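You operate a simulated robot arm through the tools that you are given. There is no shell and no other tool.

You run a simulated robot arm. Do the job below in one go: nothing can be reset, and whatever is moved stays where it is left.

TASK
Level the check scale with the orange level, then stow the level.
Fine: bring the bubble into the ring; the level goes in the blue drawer; shut it. Where these are worked on the way, their far stop is far enough and under half their travel is too little: blue drawer.
Where things are to end (x, y in the base frame): orange level within 6 cm of [91, -82].

It is judged by the outcome, as a careful person would: the job done as asked, and still so three seconds after it is handed in. It fails if anything else is knocked over, pushed out of place, dropped, spilled or broken.

THE ROBOT
A 7-joint arm with a two-finger parallel gripper, fixed in place. Base frame: the origin is on the floor under the middle of its stand, x ahead of it, y to its left, z up; the work surface is at about z = 90. Lengths are in cm, angles in rad, forces in N, time in s.
It reaches about 152.4 cm from its shoulder. Its first joint turns from -2.601 to 2.601 rad. Payload 3.5 kg.
The tool frame sits at the grasp point between the pads (the TCP): z along the fingers, y along the line on which they close. The tips reach 2.3 cm beyond it. Largest opening 9.4 cm; finger width 3.8, thickness 1; the body of the gripper, 5.4 by 9.6 cm, starts 3.9 cm behind the TCP.
Orientation is told as [roll, pitch, yaw] about the base's x, y, z axes, in that order, counted from this pose: with the fingers straight down and closing along the base's y, the tool's x points along the base's -x, its y along +y and its z along -z.

THE INTERFACE
- The arm moves only by the tool move_arm. Its argument "moves" is a list of rows, each a list of 3 entries, a list of its own where there are three numbers: the shift along the tool's x, y, z in cm, then the turn, a rotation vector about the tool's x, y, z in rad, then the closure, from 0 (fully open) to 1 (shut). In form: [[[tx, ty, tz], [ax, ay, az], fingers], ...]. A call has 1 to 20 rows; each row shifts and turns the commanded pose from where the row before left it, along the tool's axes as they then stand. Each row takes 0.2 s and may step no farther than 5 cm and 0.15 rad from the row before; otherwise, or with a gripper value out of range, the whole call is refused. Where a pose cannot be reached the arm comes as near as it can. A force on the tool above 40 N (or 10 N above the force at the start of the call, whichever is more), or a blocked arm, ends the call early, and 0.2 s more pass. The fingers move at their own pace (about 15.3 cm/s each) and stop on an object; they squeeze with about 42 N. The grip force told is the motor's: it shows also when the fingers shut on nothing. Time passes only in rows, and 0.2 s behind the last, so rows that do not move let the fingers close. The reply holds the time, the measured pose of the TCP, the force on the tool along the base axes, the opening and the grip force, in the units named above and with some noise, with the torque about the TCP (base axes, N m) and any sound that the robot's microphone picked up, and new pictures: "pictures" is both (left out), scene, wrist or none.
- Cameras (640 x 400 px; columns grow to the right, rows downward): "scene" is fixed at [4.98, -50.14, 164.31]; the picture's right is [-0.45, -0.89, 0.00], its down [-0.72, 0.37, -0.59] and it looks along [0.52, -0.26, -0.81] (base axes); focal length 330 px, centre (320, 200). "wrist" rides on the gripper at [8.6, 1.6, -7.4] in the tool frame; the picture's right is [-0.18, 0.98, 0.00], its down [-0.58, -0.11, -0.81] and it looks along [-0.79, -0.15, 0.59] (tool axes); focal length 243 px, centre (320, 200). There is no depth. A picture from a camera that has moved, and an enlarged one, comes with that camera's place and axes in the base frame and with its lens.
- close_up(camera, box): a new picture of the part [left, top, right, bottom] of that camera's present view, enlarged. No time passes.
- sign_off(): hands the job in; it is judged then, once.

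Nothing tells you positions but the pictures and the camera data. Unless the task says otherwise, let go and move clear before handing in.

The tools are called as a command line: name --argument value ..., lists and objects as JSON in quotes. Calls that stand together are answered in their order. move_arm: Moves the arm, as the interface text tells. Its arguments: {"type":"object","properties":{"moves":{"type":"array"},"pictures":{"type":"string","enum":["both","scene","wrist","none"]}},"required":["moves"]} The other tools are called the same way: close_up (camera, box) takes an enlarged picture of a part of a camera's view; sign_off () hands the job in.

At the start:

```text
t: 0.0
ee_pos: [51.8, -96.65, 118.95]
ee_rot: [0.001, 0.0, -0.001]
wrist_force: [0.8, 0.0, 0.0]
torque: [0.0, 0.0, -0.02]
grip_width: 9.39
grasp_force: 0.1
```

scene: 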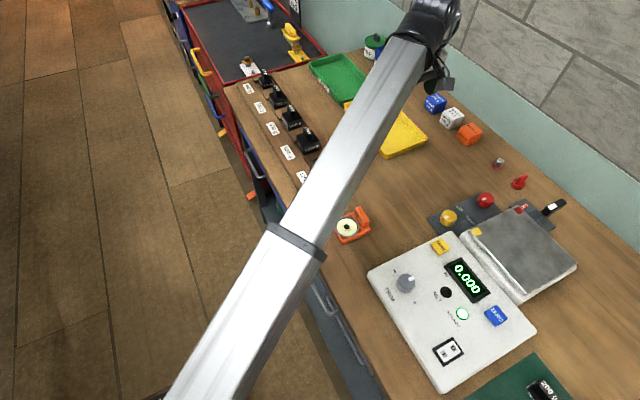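
wrist: 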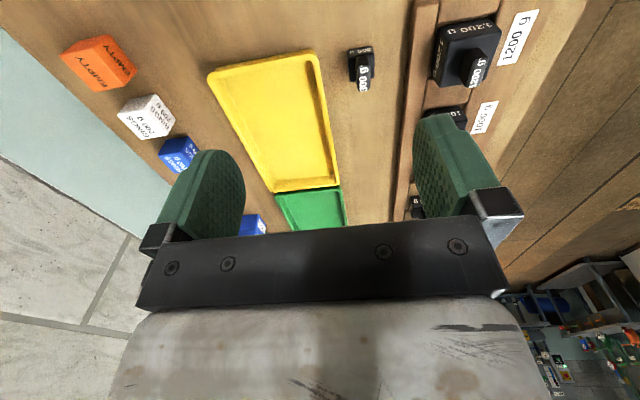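

I see a bench with a check scale, an orange bubble level beside it, weights and trays, with the arm blocking part of the view. I'll look closer before moving.

close_up --camera "scene" --box '[360, 180, 600, 400]'

close_up --camera "scene" --box '[280, 180, 400, 280]'

close_up --camera "scene" --box '[160, 0, 320, 200]'

close_up --camera "scene" --box '[220, 60, 400, 400]'

```text
1.82 times, centred on (480, 290) of scene
camera zoom: at [4.98, -50.14, 164.31], right [-0.45, -0.89, 0.0], down [-0.72, 0.37, -0.59], along [0.52, -0.26, -0.81], focal length 600 px, centre (29, 36)
```

zoom: 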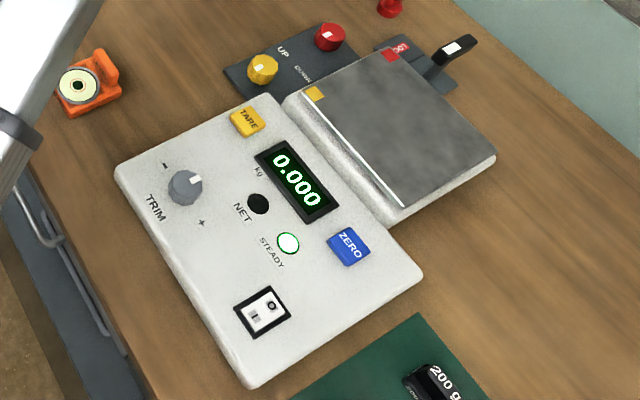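

```text
4.00 times, centred on (340, 230) of scene
camera zoom: at [4.98, -50.14, 164.31], right [-0.45, -0.89, 0.0], down [-0.72, 0.37, -0.59], along [0.52, -0.26, -0.81], focal length 1320 px, centre (240, 80)
```

zoom: 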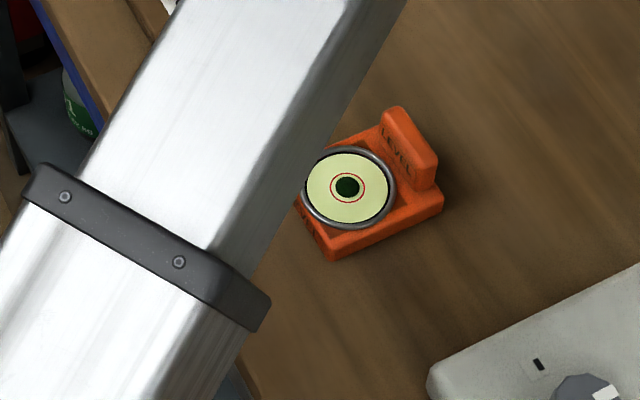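

```text
2.00 times, centred on (240, 100) of scene
camera zoom: at [4.98, -50.14, 164.31], right [-0.45, -0.89, 0.0], down [-0.72, 0.37, -0.59], along [0.52, -0.26, -0.81], focal length 660 px, centre (480, 400)
```

zoom: 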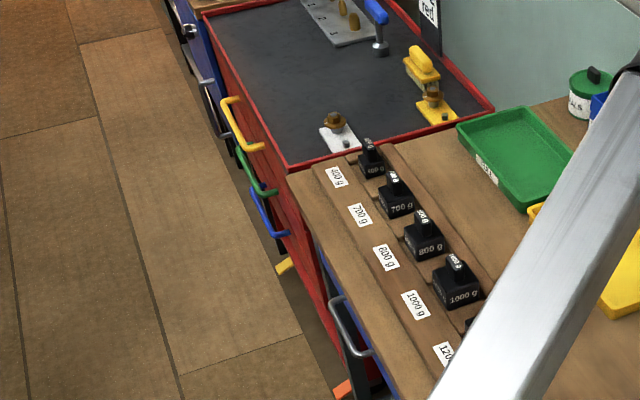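

```text
1.18 times, centred on (310, 230) of scene
camera zoom: at [4.98, -50.14, 164.31], right [-0.45, -0.89, 0.0], down [-0.72, 0.37, -0.59], along [0.52, -0.26, -0.81], focal length 388 px, centre (332, 165)
```

zoom: 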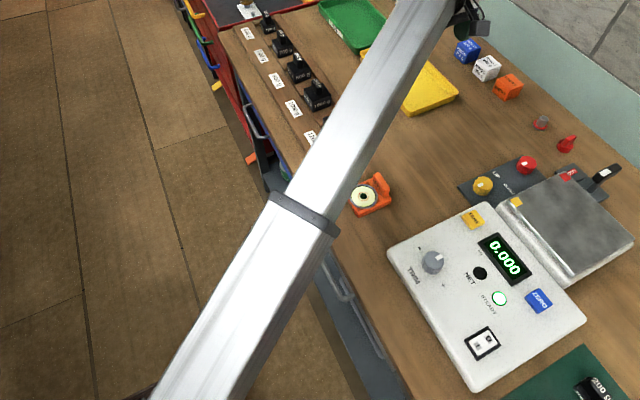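

close_up --camera "scene" --box '[420, 170, 580, 270]'

close_up --camera "scene" --box '[220, 100, 300, 220]'

close_up --camera "wrist" --box '[480, 200, 640, 400]'

close_up --camera "scene" --box '[460, 130, 580, 220]'

```text
4.00 times, centred on (500, 220) of scene
camera zoom: at [4.98, -50.14, 164.31], right [-0.45, -0.89, 0.0], down [-0.72, 0.37, -0.59], along [0.52, -0.26, -0.81], focal length 1320 px, centre (-400, 120)
```

zoom: 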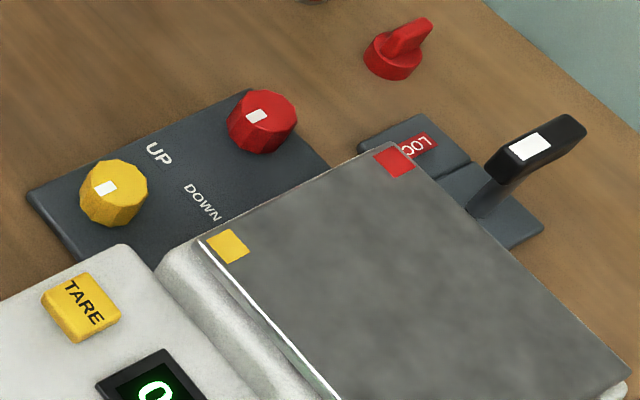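

```text
3.33 times, centred on (260, 160) of scene
camera zoom: at [4.98, -50.14, 164.31], right [-0.45, -0.89, 0.0], down [-0.72, 0.37, -0.59], along [0.52, -0.26, -0.81], focal length 1100 px, centre (520, 333)
```

zoom: 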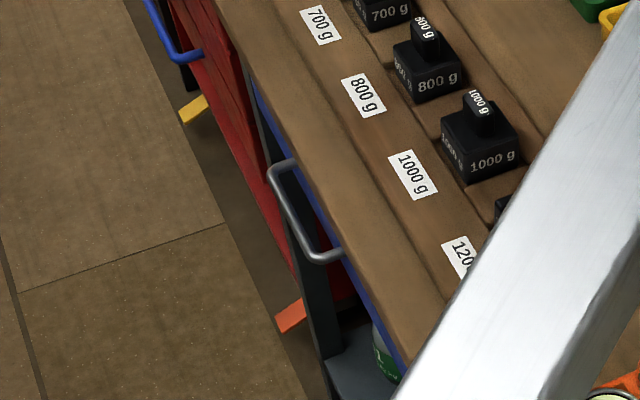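

```text
2.00 times, centred on (560, 300) of wrist
camera zoom: at [43.26, -95.11, 126.52], right [0.18, 0.98, 0.0], down [0.58, -0.11, 0.81], along [0.79, -0.15, -0.59], focal length 485 px, centre (-160, 0)
```

zoom: 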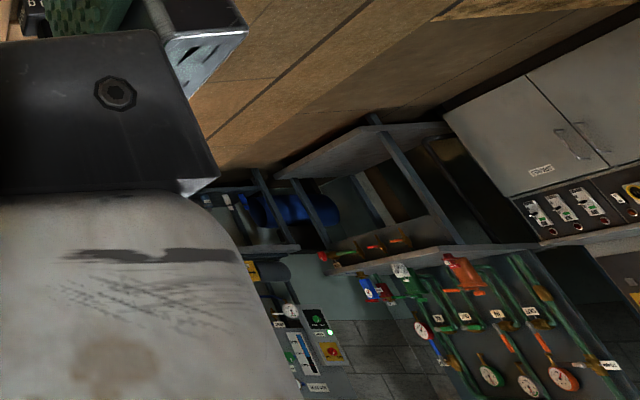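

```text
4.44 times, centred on (520, 175) of scene
camera zoom: at [4.98, -50.14, 164.31], right [-0.45, -0.89, 0.0], down [-0.72, 0.37, -0.59], along [0.52, -0.26, -0.81], focal length 1467 px, centre (-569, 311)
```

zoom: 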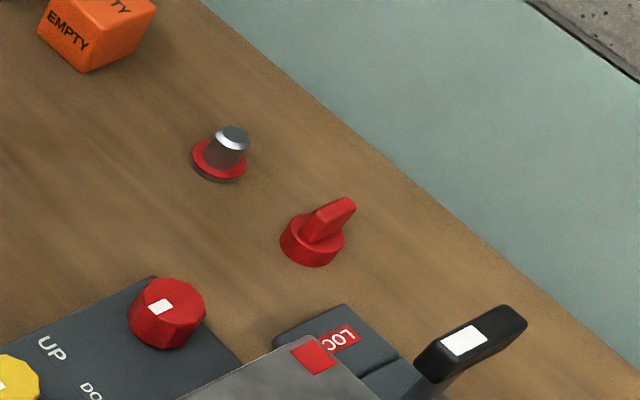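

The level sits near (40, -77), the scale pan near (15, -106), the yellow and red levelling knobs near (31, -100) and (31, -112), and a drawer with a grey handle lies under the bench front near x≈80. I'll move the arm out over the front of the bench to look at the drawer.

move_arm --moves '[[[-2, 4.3, 0], [0, 0, 0], 0], [[-2, 4.3, 0], [0, 0, 0], 0], [[-2, 4.3, 0], [0, 0, 0], 0], [[-2, 4.3, 0], [0, 0, 0], 0], [[-2, 4.3, 0], [0, 0, 0], 0], [[-2, 4.3, 0], [0, 0, 0], 0], [[-2, 4.3, 0], [0, 0, 0], 0], [[-2, 4.3, 0], [0, 0, 0], 0], [[-2, 4.3, 0], [0, 0, 0], 0], [[-2, 4.3, 0], [0, 0, 0], 0], [[-2, 4.3, 0], [0, 0, 0], 0], [[-2, 4.3, 0], [0, 0, 0], 0], [[-2, 4.3, 0], [0, 0, 0], 0], [[-2, 4.3, 0], [0, 0, 0], 0]]' --pictures "both"

```text
t: 2.2
ee_pos: [71.04, -55.53, 118.92]
ee_rot: [-0.004, -0.001, 0.019]
wrist_force: [-4.2, -10.8, -2.9]
torque: [1.05, -0.67, 1.2]
grip_width: 9.4
grasp_force: 0.1
stopped in row 10: the force on the tool passed its limit at 68 N (the readings are from after the stop); the commanded pose is now the measured one
camera wrist: at [62.45, -54.1, 126.38], right [0.16, 0.99, -0.01], down [0.58, -0.09, 0.81], along [0.8, -0.14, -0.59], focal length 243 px, centre (320, 200)
```

scene: 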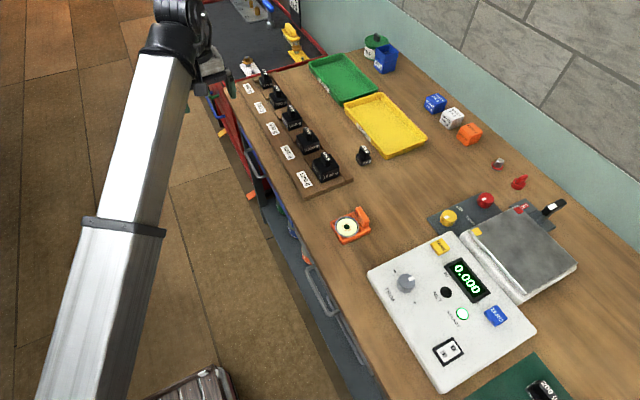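
wrist: 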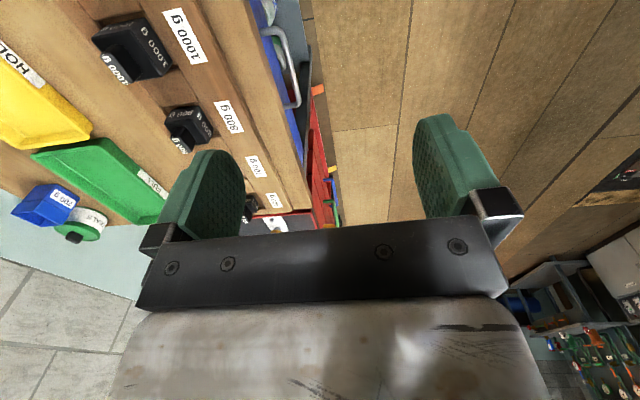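

The tool met a force of 68 N near (71, -55, 119), which I didn't expect. I'll look closely around the gripper before moving any further.

close_up --camera "scene" --box '[130, 0, 290, 130]'

close_up --camera "wrist" --box '[180, 0, 420, 240]'

close_up --camera "scene" --box '[100, 300, 300, 400]'

move_arm --moves '[[[0, 0, 0], [0, 0, 0], 0]]' --pictures "none"

```text
3.08 times, centred on (210, 65) of scene
camera zoom: at [4.98, -50.14, 164.31], right [-0.45, -0.89, 0.0], down [-0.72, 0.37, -0.59], along [0.52, -0.26, -0.81], focal length 1015 px, centre (658, 615)
```

zoom: 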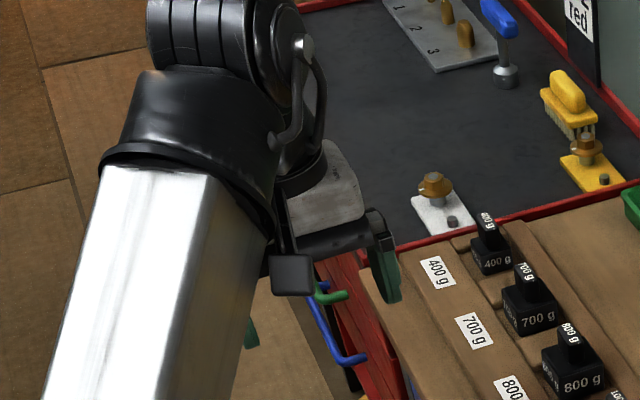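

```text
1.67 times, centred on (300, 120) of wrist
camera zoom: at [62.45, -54.1, 126.38], right [0.16, 0.99, -0.01], down [0.58, -0.09, 0.81], along [0.8, -0.14, -0.59], focal length 404 px, centre (353, 333)
```

zoom: 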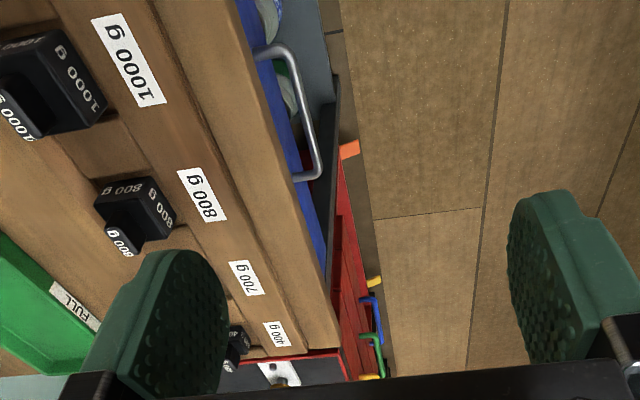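

```text
3.20 times, centred on (200, 350) of scene
camera zoom: at [4.98, -50.14, 164.31], right [-0.45, -0.89, 0.0], down [-0.72, 0.37, -0.59], along [0.52, -0.26, -0.81], focal length 1056 px, centre (704, -280)
```

zoom: 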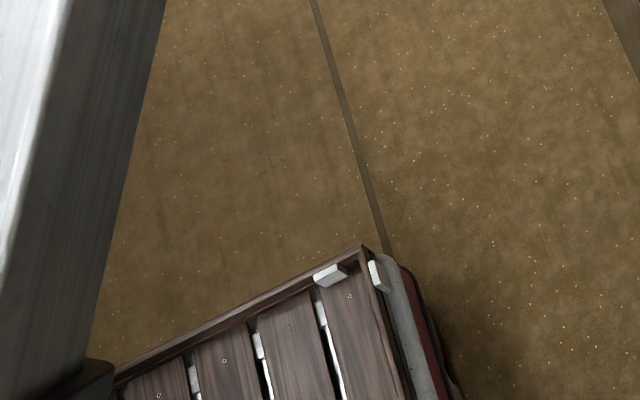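

```text
t: 2.6
ee_pos: [71.11, -55.57, 119.01]
ee_rot: [-0.005, -0.002, 0.018]
wrist_force: [-6.9, -17.6, -6.4]
torque: [1.52, -1.16, 1.75]
grip_width: 9.38
grasp_force: 0.1
```

The contact torque points to the wrist camera housing pressing on the robot's own forearm, so nothing outside was touched. I'll back off and turn the wrist so the camera swings away from the forearm.

move_arm --moves '[[[1, -2, 0], [0, 0, 0], 0], [[1, -2.5, 0], [0, 0, 0], 0], [[0, 0, 0], [0, 0, -0.14], 0], [[0, 0, 0], [0, 0, -0.14], 0], [[0, 0, 0], [0, 0, -0.14], 0], [[0, 0, 0], [0, 0, -0.14], 0], [[0, 0, 0], [0, 0, -0.14], 0]]' --pictures "both"

```text
t: 4.2
ee_pos: [69.16, -60.09, 118.97]
ee_rot: [-0.005, 0.0, 0.719]
wrist_force: [-0.8, -0.1, 0.0]
torque: [0.0, -0.03, -0.01]
grip_width: 9.41
grasp_force: 0.1
camera wrist: at [61.68, -64.56, 126.45], right [-0.51, 0.86, 0.0], down [0.51, 0.31, 0.81], along [0.69, 0.41, -0.59], focal length 243 px, centre (320, 200)
```

scene: 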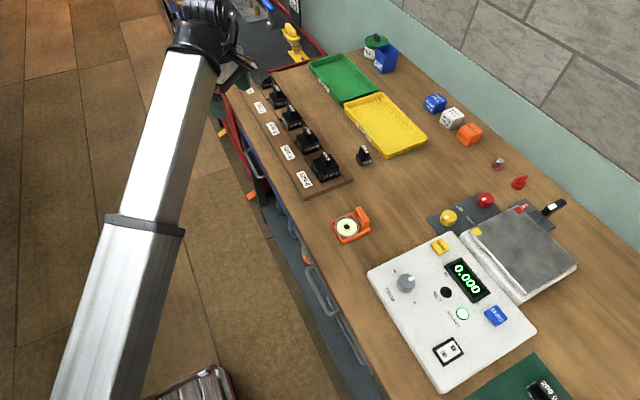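
wrist: 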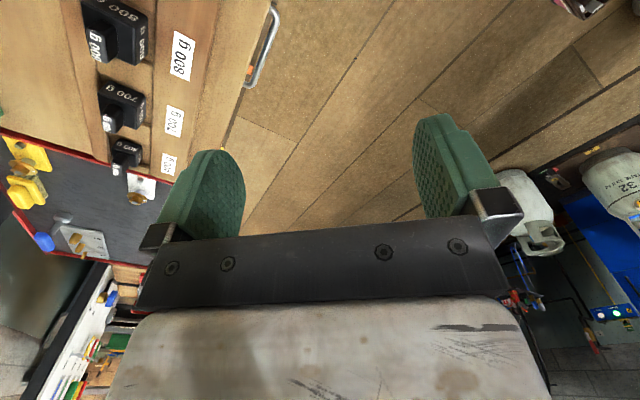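

The arm is free again. I'll keep turning the wrist to yaw ≈ π, which puts the camera on the far side from the forearm.

move_arm --moves '[[[0, 0, 0], [0, 0, -0.1424], 0], [[0, 0, 0], [0, 0, -0.1424], 0], [[0, 0, 0], [0, 0, -0.1424], 0], [[0, 0, 0], [0, 0, -0.1424], 0], [[0, 0, 0], [0, 0, -0.1424], 0], [[0, 0, 0], [0, 0, -0.1424], 0], [[0, 0, 0], [0, 0, -0.1424], 0], [[0, 0, 0], [0, 0, -0.1424], 0], [[0, 0, 0], [0, 0, -0.1424], 0], [[0, 0, 0], [0, 0, -0.1424], 0], [[0, 0, 0], [0, 0, -0.1424], 0], [[0, 0, 0], [0, 0, -0.1424], 0], [[0, 0, 0], [0, 0, -0.1424], 0], [[0, 0, 0], [0, 0, -0.1424], 0], [[0, 0, 0], [0, 0, -0.1424], 0], [[0, 0, 0], [0, 0, -0.1424], 0], [[0, 0, 0], [0, 0, -0.1424], 0]]' --pictures "both"

```text
t: 7.8
ee_pos: [69.09, -60.09, 118.91]
ee_rot: [0.003, 0.003, 2.33]
wrist_force: [0.0, -0.6, -0.4]
torque: [0.0, 0.01, 0.02]
grip_width: 9.4
grasp_force: 0.1
out of reach, approached as far as the arm can: row 12, 13, 14, 15, 16, 17
camera wrist: at [73.97, -67.42, 126.42], right [-0.84, -0.54, 0.0], down [-0.32, 0.5, 0.8], along [-0.44, 0.67, -0.59], focal length 243 px, centre (320, 200)
```

scene: 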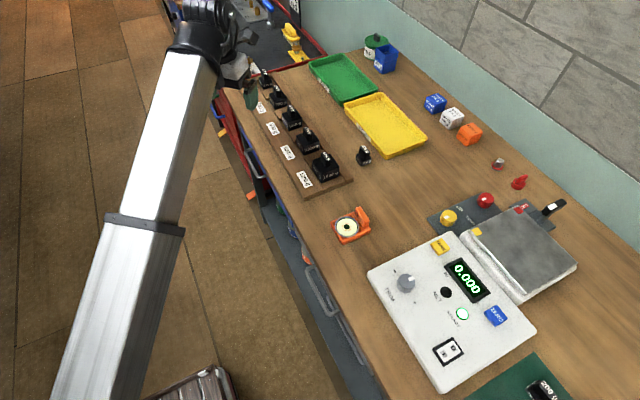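
wrist: 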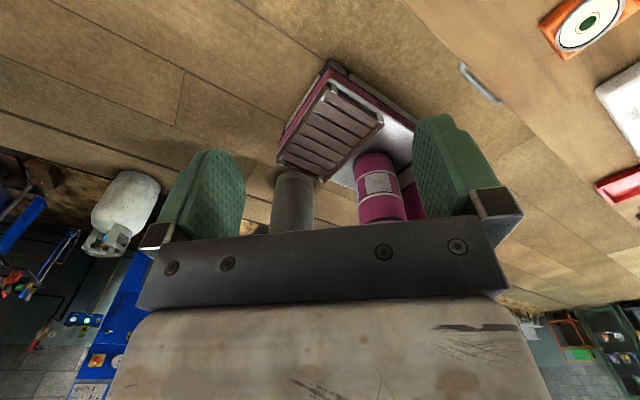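

The wrist reaches a limit at yaw ≈ 2.33, which is enough. Next I'll check how the commanded pose stands with a small backward turn and a shift outward in +y.

move_arm --moves '[[[0, 0, 0], [0, 0, 0.14], 0], [[0, 0, 0], [0, 0, 0], 0]]' --pictures "none"

```text
t: 8.4
ee_pos: [69.12, -60.02, 118.98]
ee_rot: [0.001, 0.002, 2.193]
wrist_force: [-0.8, 0.4, -0.3]
torque: [-0.02, 0.0, -0.03]
grip_width: 9.4
grasp_force: 0.0
```

move_arm --moves '[[[-2.157, -3.854, 1.5], [0, 0, 0], 0], [[-2.157, -3.854, 1.5], [0, 0, 0], 0], [[-2.157, -3.854, 1.5], [0, 0, 0], 0], [[-2.157, -3.854, 1.5], [0, 0, 0], 0], [[-2.157, -3.854, 1.5], [0, 0, 0], 0], [[-2.157, -3.854, 1.5], [0, 0, 0], 0], [[-2.157, -3.854, 1.5], [0, 0, 0], 0], [[-2.157, -3.854, 1.5], [0, 0, 0], 0]]' --pictures "both"

```text
t: 10.2
ee_pos: [84.32, -28.32, 107.01]
ee_rot: [0.001, 0.003, 2.193]
wrist_force: [0.6, -0.5, 0.0]
torque: [-0.03, 0.05, 0.02]
grip_width: 9.38
grasp_force: 0.0
camera wrist: at [88.09, -36.2, 114.44], right [-0.91, -0.42, 0.0], down [-0.25, 0.54, 0.8], along [-0.34, 0.73, -0.59], focal length 243 px, centre (320, 200)
```

scene: 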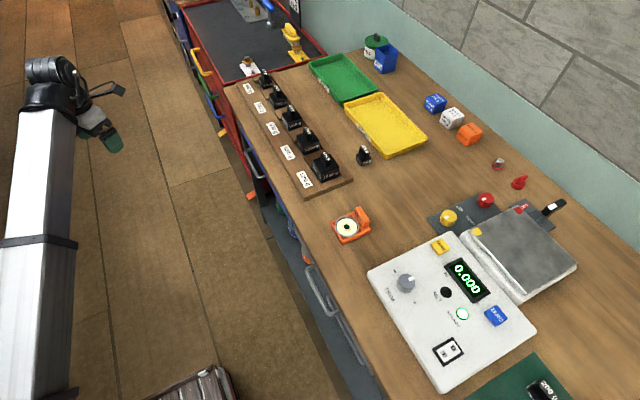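
wrist: 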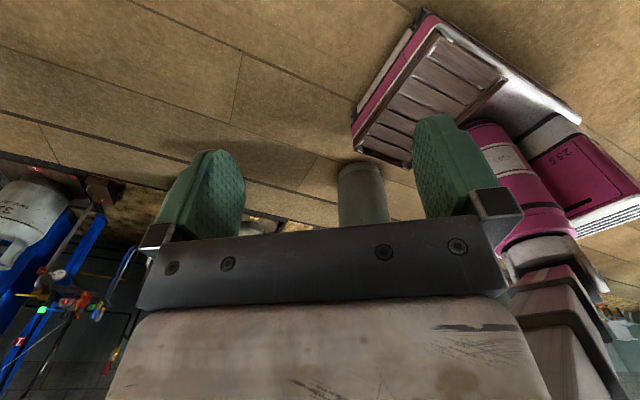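

close_up --camera "scene" --box '[220, 80, 380, 180]'

close_up --camera "scene" --box '[230, 130, 310, 230]'

close_up --camera "scene" --box '[250, 180, 400, 400]'

close_up --camera "scene" --box '[310, 190, 390, 260]'

```text
4.00 times, centred on (300, 130) of scene
camera zoom: at [4.98, -50.14, 164.31], right [-0.45, -0.89, 0.0], down [-0.72, 0.37, -0.59], along [0.52, -0.26, -0.81], focal length 1320 px, centre (400, 480)
```

zoom: 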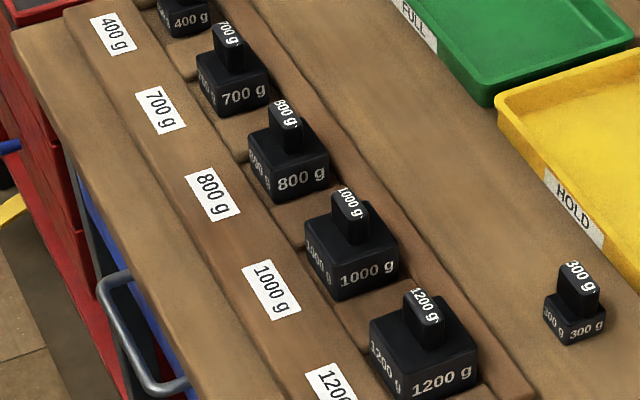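

```text
4.00 times, centred on (270, 180) of scene
camera zoom: at [4.98, -50.14, 164.31], right [-0.45, -0.89, 0.0], down [-0.72, 0.37, -0.59], along [0.52, -0.26, -0.81], focal length 1320 px, centre (520, 280)
```

zoom: 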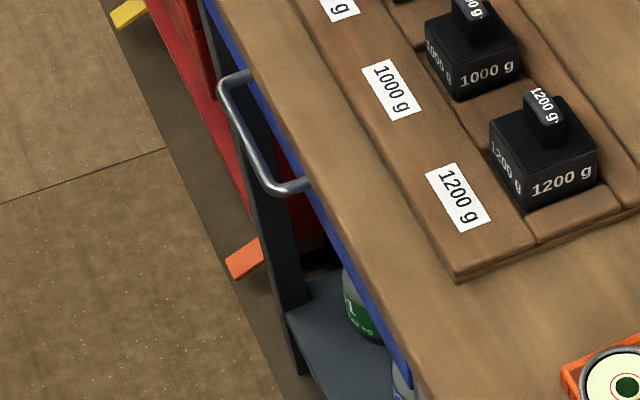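

```text
1.82 times, centred on (325, 290) of scene
camera zoom: at [4.98, -50.14, 164.31], right [-0.45, -0.89, 0.0], down [-0.72, 0.37, -0.59], along [0.52, -0.26, -0.81], focal length 600 px, centre (311, 36)
```

zoom: 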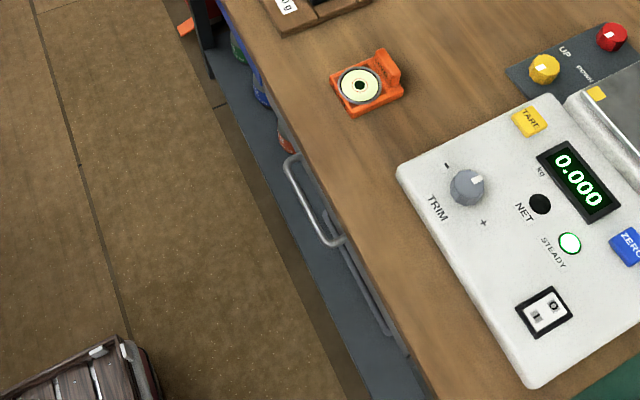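

```text
5.71 times, centred on (350, 225) of scene
camera zoom: at [4.98, -50.14, 164.31], right [-0.45, -0.89, 0.0], down [-0.72, 0.37, -0.59], along [0.52, -0.26, -0.81], focal length 1886 px, centre (149, 57)
```

zoom: 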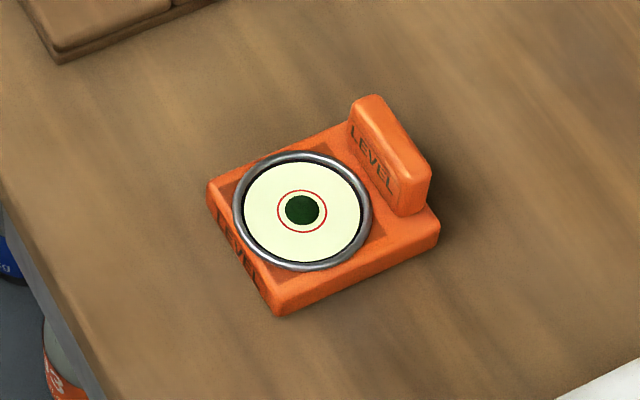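

The drawer handle bar triangulates to about x 77–92, y -63.5, z 78. I'll tip the gripper to point horizontally along -y so it can take the bar with the fingers above and below.

move_arm --moves '[[[0, 0, 0], [-0.08325, 0.11604, 0], 0.3], [[0, 0, 0], [-0.08325, 0.11604, 0], 0.3], [[0, 0, 0], [-0.08325, 0.11604, 0], 0.3], [[0, 0, 0], [-0.08325, 0.11604, 0], 0.3], [[0, 0, 0], [-0.08325, 0.11604, 0], 0.3], [[0, 0, 0], [-0.08325, 0.11604, 0], 0.3], [[0, 0, 0], [-0.08325, 0.11604, 0], 0.3], [[0, 0, 0], [-0.08325, 0.11604, 0], 0.3], [[0, 0, 0], [-0.08325, 0.11604, 0], 0.3], [[0, 0, 0], [-0.08325, 0.11604, 0], 0.3], [[0, 0, 0], [-0.08325, 0.11604, 0], 0.3], [[0, 0, 0], [0, 0, -0.1354], 0.3], [[0, 0, 0], [0, 0, -0.1354], 0.3], [[0, 0, 0], [0, 0, -0.1354], 0.3], [[0, 0, 0], [0, 0, -0.1354], 0.3], [[0, 0, 0], [0, 0, -0.1354], 0.3], [[0, 0, 0], [0, 0, -0.1354], 0.3], [[0, 0, 0], [0, 0, -0.1354], 0.3]]' --pictures "both"

```text
t: 14.0
ee_pos: [84.36, -28.11, 106.1]
ee_rot: [1.579, 0.282, -3.139]
wrist_force: [-0.1, 0.2, 0.3]
torque: [0.01, -0.02, -0.03]
grip_width: 6.57
grasp_force: 0.1
out of reach, approached as far as the arm can: row 16, 17, 18
camera wrist: at [92.24, -20.69, 110.06], right [-0.45, 0.01, 0.89], down [-0.53, 0.8, -0.27], along [-0.72, -0.59, -0.36], focal length 243 px, centre (320, 200)
```

scene: 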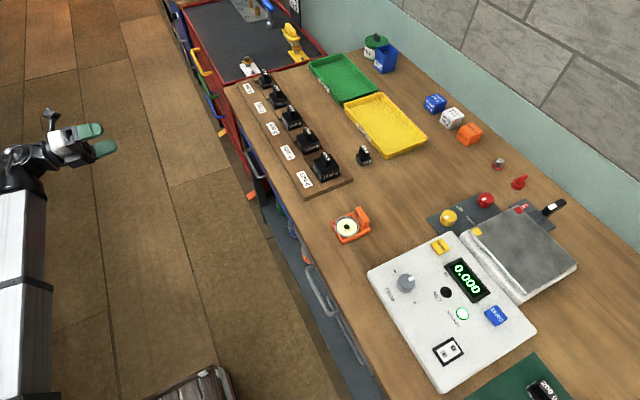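
wrist: 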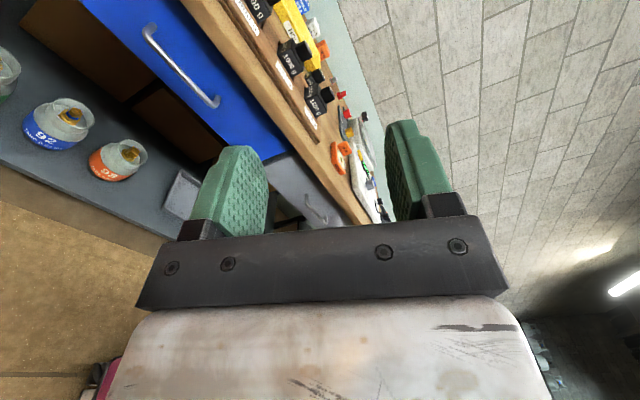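

The gripper is nearly level and the wrist camera sees the blue drawer and its handle clearly. I'll go down and forward to just in front of the handle, finishing the last bit of wrist turn there.

move_arm --moves '[[[-0.87, -2.99, 2.8], [0, 0, 0], 0.4], [[-0.87, -2.99, 2.8], [0, 0, 0], 0.4], [[-0.87, -2.99, 2.8], [0, 0, 0], 0.4], [[-0.87, -2.99, 2.8], [0, 0, 0], 0.4], [[-0.87, -2.99, 2.8], [0, 0, 0], 0.4], [[-0.87, -2.99, 2.8], [0, 0, 0], 0.4], [[-0.87, -2.99, 2.8], [0, 0, 0], 0.4], [[-0.87, -2.99, 2.8], [0, 0, 0], 0.4], [[-0.87, -2.99, 2.8], [0, 0, 0], 0.4], [[0, 0, 0], [0, 0, -0.14], 0.4], [[0, 0, 0], [0, 0, -0.14], 0.4]]' --pictures "both"

```text
t: 16.4
ee_pos: [84.17, -53.77, 78.3]
ee_rot: [1.581, 0.004, 3.14]
wrist_force: [0.3, 0.5, -0.3]
torque: [-0.01, 0.01, -0.01]
grip_width: 5.64
grasp_force: 0.0
camera wrist: at [92.9, -46.14, 79.86], right [-0.19, 0.01, 0.98], down [-0.58, 0.81, -0.12], along [-0.79, -0.59, -0.15], focal length 243 px, centre (320, 200)
```

scene: 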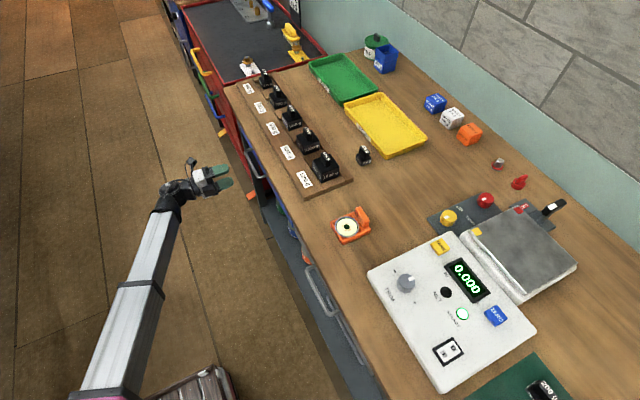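
wrist: 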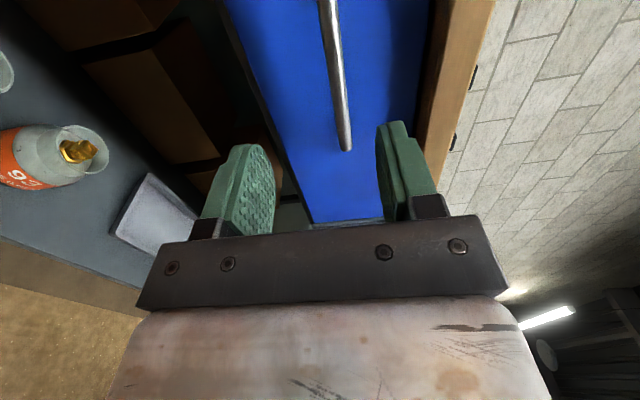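

The gripper is aligned and the bar sits at z ≈ 79.2, slightly above the TCP. I'll move in over it and close.

move_arm --moves '[[[0, 0.3, 3], [0, 0, 0], 0.4], [[0, 0.3, 3], [0, 0, 0], 0.4], [[0.3, 0.3, 2], [0, 0, 0], 0.4], [[0, 0, 1], [0, 0, 0], 0.4]]' --pictures "both"

```text
t: 17.4
ee_pos: [84.42, -62.68, 79.3]
ee_rot: [1.58, 0.003, 3.14]
wrist_force: [0.4, -0.3, -0.3]
torque: [-0.03, -0.02, -0.03]
grip_width: 5.65
grasp_force: 0.1
camera wrist: at [93.17, -55.13, 81.0], right [-0.19, 0.01, 0.98], down [-0.58, 0.81, -0.12], along [-0.79, -0.59, -0.15], focal length 243 px, centre (320, 200)
```

scene: 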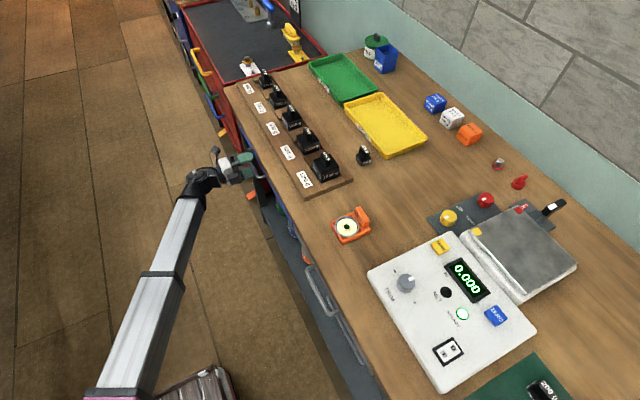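
wrist: 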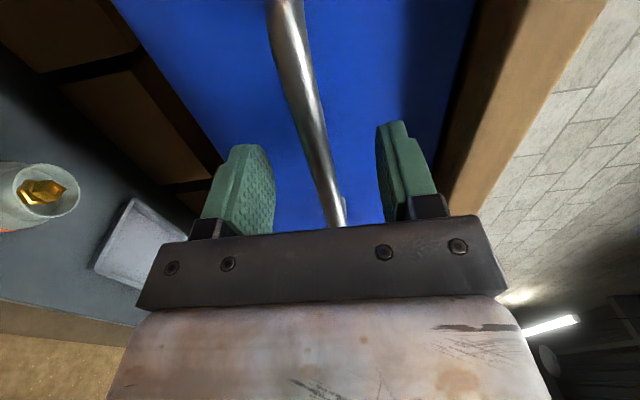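

The bar now runs between the two fingers. I'll close on it.

move_arm --moves '[[[0, 0, 0], [0, 0, 0], 0.7], [[0, 0, 0], [0, 0, 0], 1], [[0, 0, 0], [0, 0, 0], 1], [[0, 0, 0], [0, 0, 0], 1]]' --pictures "wrist"

```text
t: 18.4
ee_pos: [84.44, -62.54, 79.53]
ee_rot: [1.58, 0.003, 3.139]
wrist_force: [1.9, -1.2, 18.1]
torque: [-0.2, 0.81, -0.22]
grip_width: 1.18
grasp_force: 45.1
camera wrist: at [93.15, -55.09, 81.11], right [-0.19, 0.01, 0.98], down [-0.58, 0.81, -0.12], along [-0.79, -0.59, -0.14], focal length 243 px, centre (320, 200)
```

wrist: 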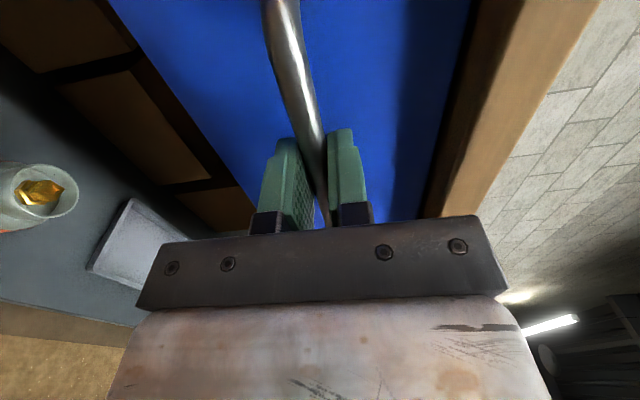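

The grip on the bar is firm at 1.18 cm. I'll ease the vertical offset and start pulling the drawer out along +y.

move_arm --moves '[[[0, 0.25, 0], [0, 0, 0], 1], [[0, 0, -0.5], [0, 0, 0], 1], [[0, 0, -1], [0, 0, 0], 1], [[0, 0, -1.5], [0, 0, 0], 1], [[0, 0, -1.5], [0, 0, 0], 1], [[0, 0, -1.5], [0, 0, 0], 1], [[0, 0, -1.5], [0, 0, 0], 1], [[0, 0, -1.5], [0, 0, 0], 1], [[0, 0, -1.5], [0, 0, 0], 1], [[0, 0, -1.5], [0, 0, 0], 1]]' --pictures "both"

```text
t: 20.6
ee_pos: [84.35, -50.55, 79.51]
ee_rot: [1.58, 0.005, 3.14]
wrist_force: [-24.6, 0.1, 3.2]
torque: [-0.01, 0.94, 0.71]
grip_width: 1.18
grasp_force: 44.8
camera wrist: at [93.17, -43.18, 81.13], right [-0.19, 0.01, 0.98], down [-0.58, 0.81, -0.12], along [-0.79, -0.59, -0.15], focal length 243 px, centre (320, 200)
```

scene: 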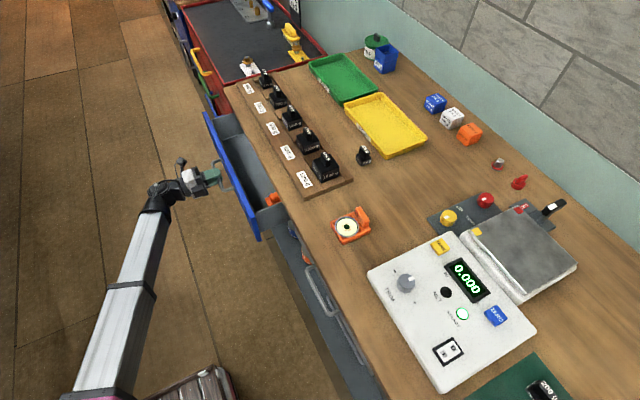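
wrist: 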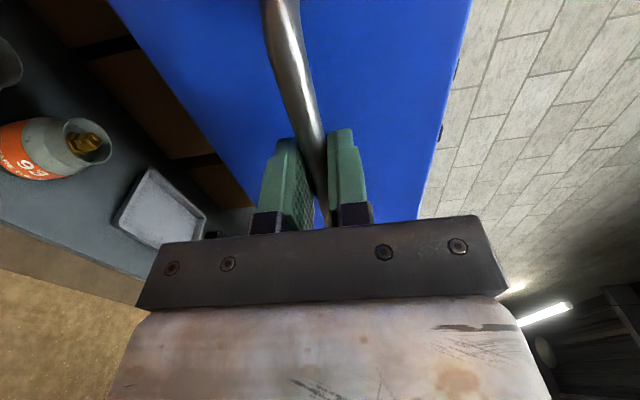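

The drawer is sliding out smoothly. I'll relieve the small sideways load and keep pulling to its stop.

move_arm --moves '[[[-0.2, 0, 0], [0, 0, 0], 1], [[0, 0, -1.5], [0, 0, 0], 1], [[0, 0, -1.5], [0, 0, 0], 1], [[0, 0, -1.5], [0, 0, 0], 1], [[0, 0, -1.5], [0, 0, 0], 1], [[0, 0, -1.5], [0, 0, 0], 1], [[0, 0, -1.5], [0, 0, 0], 1], [[0, 0, -1.5], [0, 0, 0], 1], [[0, 0, -1.5], [0, 0, 0], 1]]' --pictures "scene"

```text
t: 22.8
ee_pos: [84.27, -38.53, 79.58]
ee_rot: [1.588, 0.002, -3.143]
wrist_force: [-3.1, -0.5, 7.9]
torque: [-0.09, 0.39, 0.19]
grip_width: 1.19
grasp_force: 44.9
stopped in row 9: the force on the tool passed its limit at 40 N (the readings are from after the stop); the commanded pose is now the measured one
```

scene: 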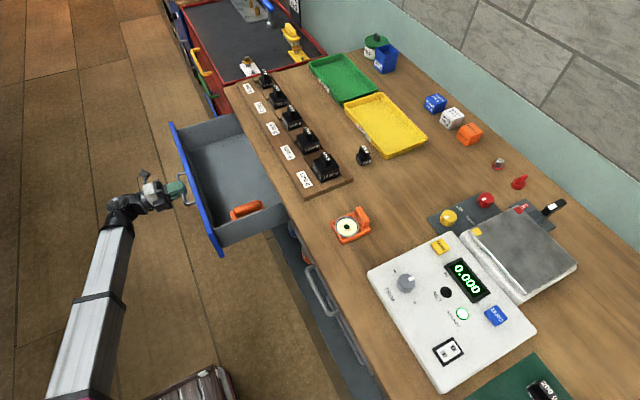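

The drawer reached its far stop after about 24 cm of travel. I'll look at what's inside before letting go.

close_up --camera "scene" --box '[150, 100, 310, 270]'

close_up --camera "wrist" --box '[0, 0, 640, 400]'

```text
2.35 times, centred on (230, 185) of scene
camera zoom: at [4.98, -50.14, 164.31], right [-0.45, -0.89, 0.0], down [-0.72, 0.37, -0.59], along [0.52, -0.26, -0.81], focal length 776 px, centre (532, 235)
```

zoom: 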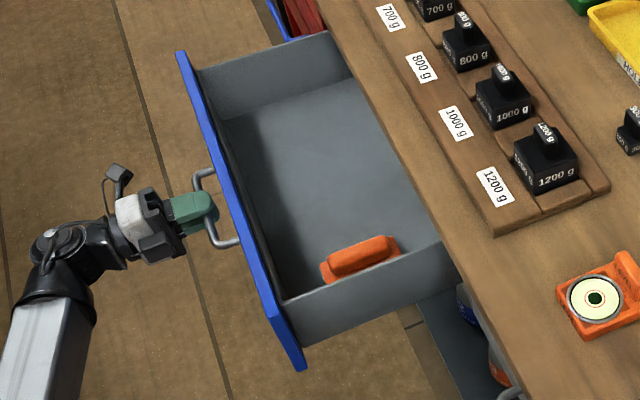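

```text
1.00 times, centred on (320, 200) of wrist (not enlarged: the box is as wide or as high as the picture)
camera zoom: at [93.15, -31.05, 81.04], right [-0.19, 0.02, 0.98], down [-0.58, 0.8, -0.12], along [-0.79, -0.59, -0.14], focal length 243 px, centre (320, 200)
```

zoom: 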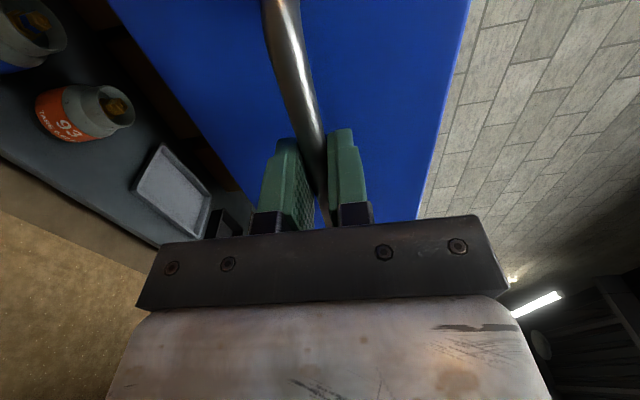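

The drawer is open, its interior running about x 60–107, with another orange tool already at the near end. I'll release the handle and back away.

move_arm --moves '[[[0, 0, 0], [0, 0, 0], 0.5], [[0, 0, 0], [0, 0, 0], 0.4], [[0, 0, 0], [0, 0, 0], 0.4], [[0, 0, -2], [0, 0, 0], 0.4], [[0, 0, -3], [0, 0, 0], 0.4], [[0, 0, -4], [0, 0, 0], 0.4], [[0, 3, -3], [0, 0, 0], 0.4], [[0, 4.5, 0], [0, 0, 0], 0.4], [[0, 4.5, 0], [0, 0, 0], 0.4], [[0, 4.5, 0], [0, 0, 0], 0.4], [[0, 4.5, 0], [0, 0, 0], 0.4], [[0, 4.5, 0], [0, 0, 0], 0.4], [[0, 4.5, 0], [0, 0, 0], 0.4]]' --pictures "both"

```text
t: 25.6
ee_pos: [82.46, -26.53, 93.84]
ee_rot: [1.627, 0.134, -3.13]
wrist_force: [0.4, -0.6, 0.1]
torque: [0.02, 0.01, 0.01]
grip_width: 5.64
grasp_force: 0.0
out of reach, approached as far as the arm can: row 7, 8, 9, 10, 11, 12, 13
camera wrist: at [91.01, -18.83, 96.19], right [-0.32, 0.05, 0.95], down [-0.56, 0.79, -0.23], along [-0.76, -0.61, -0.22], focal length 243 px, centre (320, 200)
```

scene: 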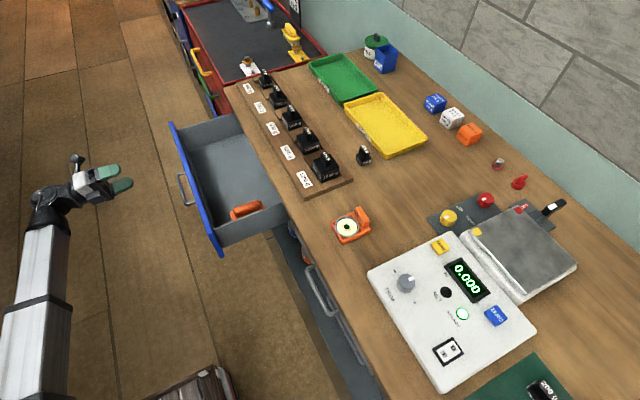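
wrist: 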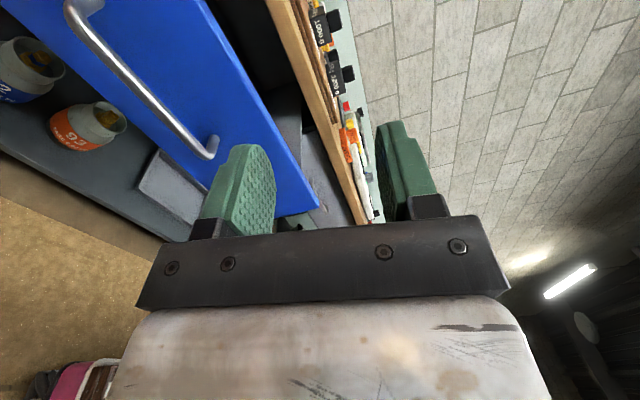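

The drawer stayed open. I'll reverse the wrist turn and bring the fingers back to pointing down.

move_arm --moves '[[[0, 0, 0], [0, 0, 0.1355], 0.4], [[0, 0, 0], [0, 0, 0.1355], 0.4], [[0, 0, 0], [0, 0, 0.1355], 0.4], [[0, 0, 0], [0, 0, 0.1355], 0.4], [[0, 0, 0], [0, 0, 0.1355], 0.4], [[0, 0, 0], [0, 0, 0.1355], 0.4], [[0, 0, 0], [0.08325, -0.11604, 0], 0.2], [[0, 0, 0], [0.08325, -0.11604, 0], 0.2], [[0, 0, 0], [0.08325, -0.11604, 0], 0.2], [[0, 0, 0], [0.08325, -0.11604, 0], 0.2], [[0, 0, 0], [0.08325, -0.11604, 0], 0.2], [[0, 0, 0], [0.08325, -0.11604, 0], 0.2], [[0, 0, 0], [0.08325, -0.11604, 0], 0.2], [[0, 0, 0], [0.08325, -0.11604, 0], 0.2], [[0, 0, 0], [0.08325, -0.11604, 0], 0.2], [[0, 0, 0], [0.08325, -0.11604, 0], 0.2], [[0, 0, 0], [0.08325, -0.11604, 0], 0.2]]' --pictures "scene"

```text
t: 29.1
ee_pos: [82.56, -26.5, 93.73]
ee_rot: [0.049, 0.019, 2.195]
wrist_force: [-0.3, -0.4, 0.2]
torque: [0.01, 0.02, -0.03]
grip_width: 7.51
grasp_force: 0.0
```

scene: 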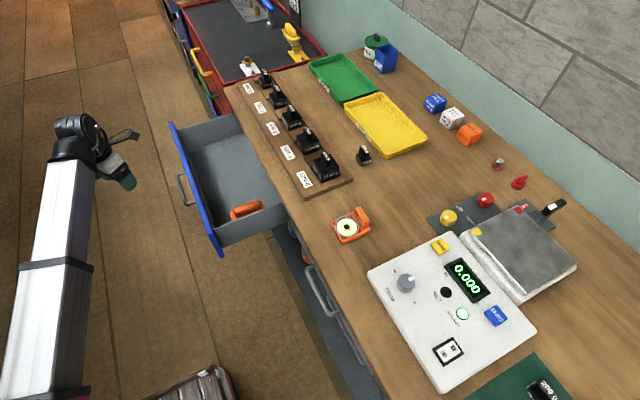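

move_arm --moves '[[[0, 0, -3], [0.049, -0.019, 0], 0], [[0, 0, -3.2], [0, 0, 0.142], 0], [[0, 0, -3.2], [0, 0, 0.142], 0], [[0, 0, -3.2], [0, 0, 0.142], 0], [[0, 0, -3.2], [0, 0, 0.142], 0], [[0, 0, -3.2], [0, 0, 0.142], 0], [[0, 0, -3.2], [0, 0, 0.142], 0], [[0, 0, -3.2], [0, 0, 0.142], 0]]' --pictures "none"

```text
t: 30.9
ee_pos: [82.77, -26.41, 119.26]
ee_rot: [-0.008, 0.003, 1.2]
wrist_force: [-0.8, -1.1, -0.4]
torque: [-0.02, 0.02, 0.01]
grip_width: 9.41
grasp_force: 0.1
```

The fingers point down again at a safe height. Next I'll travel back over the bench towards the level.

move_arm --moves '[[[4.57, 1.41, 0], [0, 0, 0], 0], [[4.57, 1.41, 0], [0, 0, 0], 0], [[4.57, 1.41, 0], [0, 0, 0], 0], [[4.57, 1.41, 0], [0, 0, 0], 0], [[4.57, 1.41, 0], [0, 0, 0], 0], [[4.57, 1.41, 0], [0, 0, 0], 0], [[4.57, 1.41, 0], [0, 0, 0], 0], [[4.57, 1.41, 0], [0, 0, 0], 0], [[4.57, 1.41, 0], [0, 0, 0], 0], [[4.57, 1.41, 0], [0, 0, 0], 0], [[4.57, 1.41, 0], [0, 0, 0], 0], [[4.57, 1.41, 0], [0, 0, 0], 0], [[4.57, 1.41, 0], [0, 0, 0], 0], [[4.57, 1.41, 0], [0, 0, 0], 0]]' --pictures "both"

```text
t: 34.0
ee_pos: [42.38, -79.31, 116.97]
ee_rot: [-0.001, 0.002, 1.203]
wrist_force: [-0.6, 0.3, -0.1]
torque: [0.02, 0.01, -0.02]
grip_width: 9.43
grasp_force: 0.1
out of reach, approached as far as the arm can: row 1, 2, 3, 4, 5, 8
camera wrist: at [37.88, -86.84, 124.5], right [-0.85, 0.53, 0.0], down [0.31, 0.5, 0.81], along [0.42, 0.68, -0.59], focal length 243 px, centre (320, 200)
```

scene: 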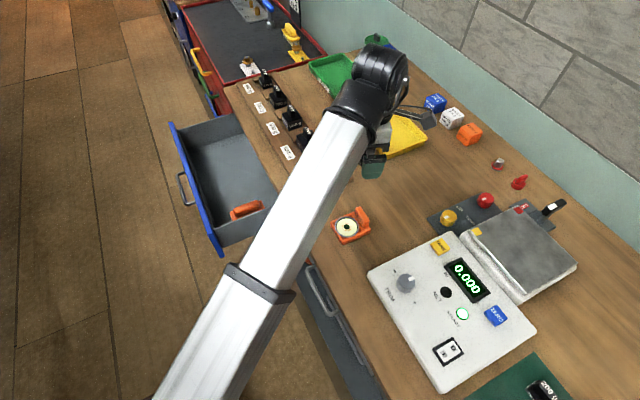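
wrist: 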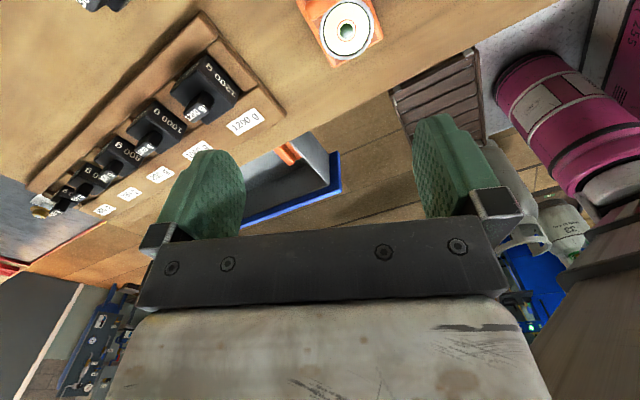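

move_arm --moves '[[[0, 0, 0], [0, 0, 0.15], 0], [[0, 0, 0], [0, 0, 0.15], 0], [[0, 0, 0], [0, 0, 0.15], 0], [[0, 0, 0], [0, 0, 0.15], 0], [[0, 0, 0], [0, 0, 0.15], 0], [[0, 0, 0], [0, 0, 0.15], 0], [[0, 0, 0], [0, 0, 0.15], 0], [[0, 0, 0], [0, 0, 0.15], 0]]' --pictures "both"

```text
t: 35.8
ee_pos: [42.15, -79.22, 116.93]
ee_rot: [-0.003, -0.002, 0.0]
wrist_force: [-0.2, 1.1, 0.0]
torque: [0.0, -0.01, 0.01]
grip_width: 9.36
grasp_force: 0.1
camera wrist: at [33.63, -77.56, 124.46], right [0.19, 0.98, 0.0], down [0.58, -0.11, 0.81], along [0.79, -0.15, -0.59], focal length 243 px, centre (320, 200)
```

scene: 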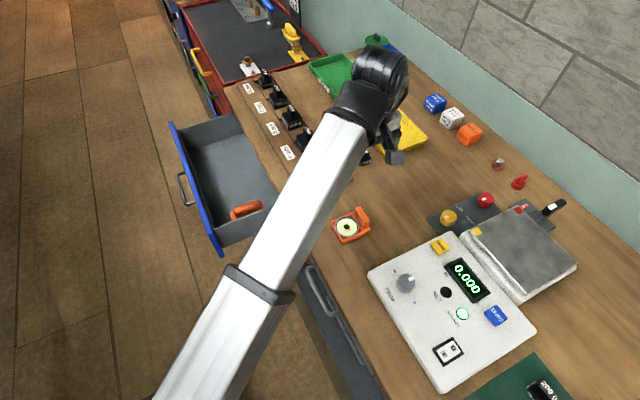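
wrist: 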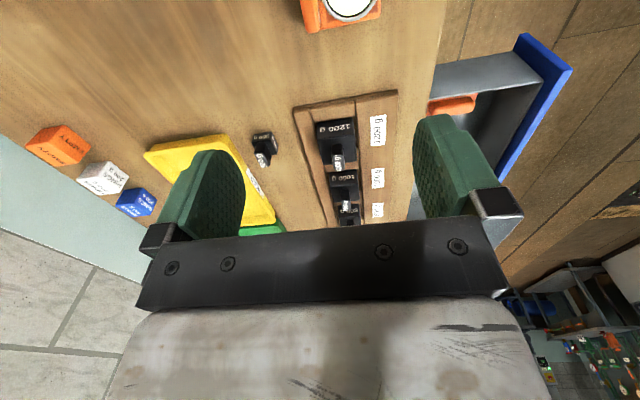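

The level is at the top edge of the wrist view. I'll step back along -x to see it fully.

move_arm --moves '[[[4, 0, 0], [0, 0, 0], 0], [[4, 0, 0], [0, 0, 0], 0], [[4, 0, 0], [0, 0, 0], 0], [[4, 0, 0], [0, 0, 0], 0]]' --pictures "both"

close_up --camera "wrist" --box '[240, 20, 440, 160]'

```text
t: 36.8
ee_pos: [26.31, -79.59, 116.49]
ee_rot: [-0.012, -0.004, 0.002]
wrist_force: [-0.4, -0.7, 0.0]
torque: [0.01, 0.02, -0.01]
grip_width: 9.38
grasp_force: 0.0
out of reach, approached as far as the arm can: row 4
camera wrist: at [17.71, -77.86, 123.94], right [0.18, 0.98, -0.01], down [0.58, -0.1, 0.81], along [0.8, -0.15, -0.59], focal length 243 px, centre (320, 200)
```

scene: 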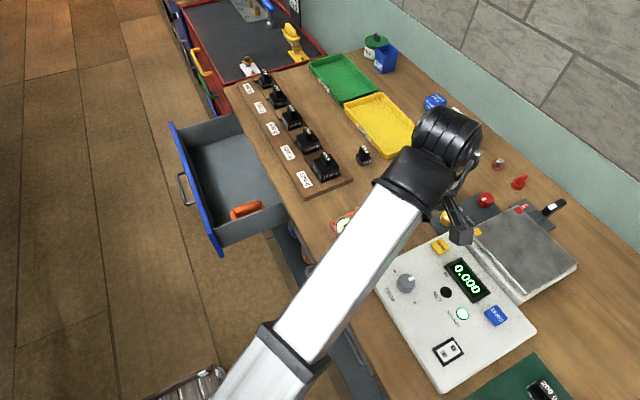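
wrist: 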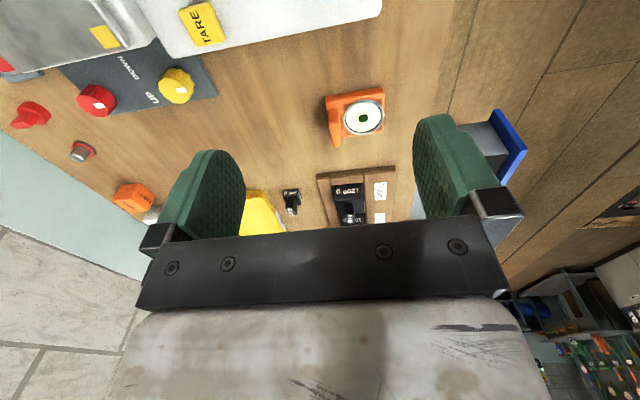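

```text
2.86 times, centred on (340, 90) of wrist
camera zoom: at [17.71, -77.86, 123.94], right [0.18, 0.98, -0.01], down [0.58, -0.1, 0.81], along [0.8, -0.15, -0.59], focal length 693 px, centre (263, 514)
```

zoom: 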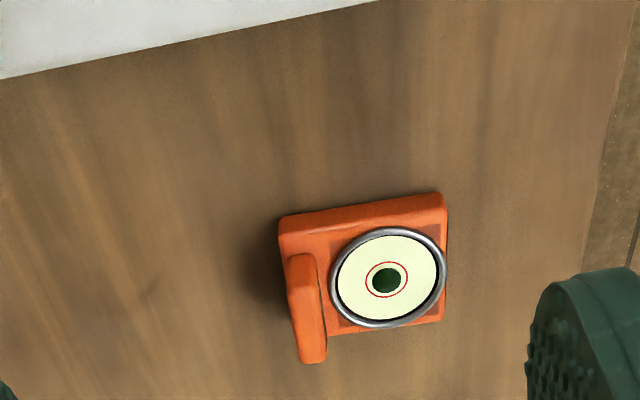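

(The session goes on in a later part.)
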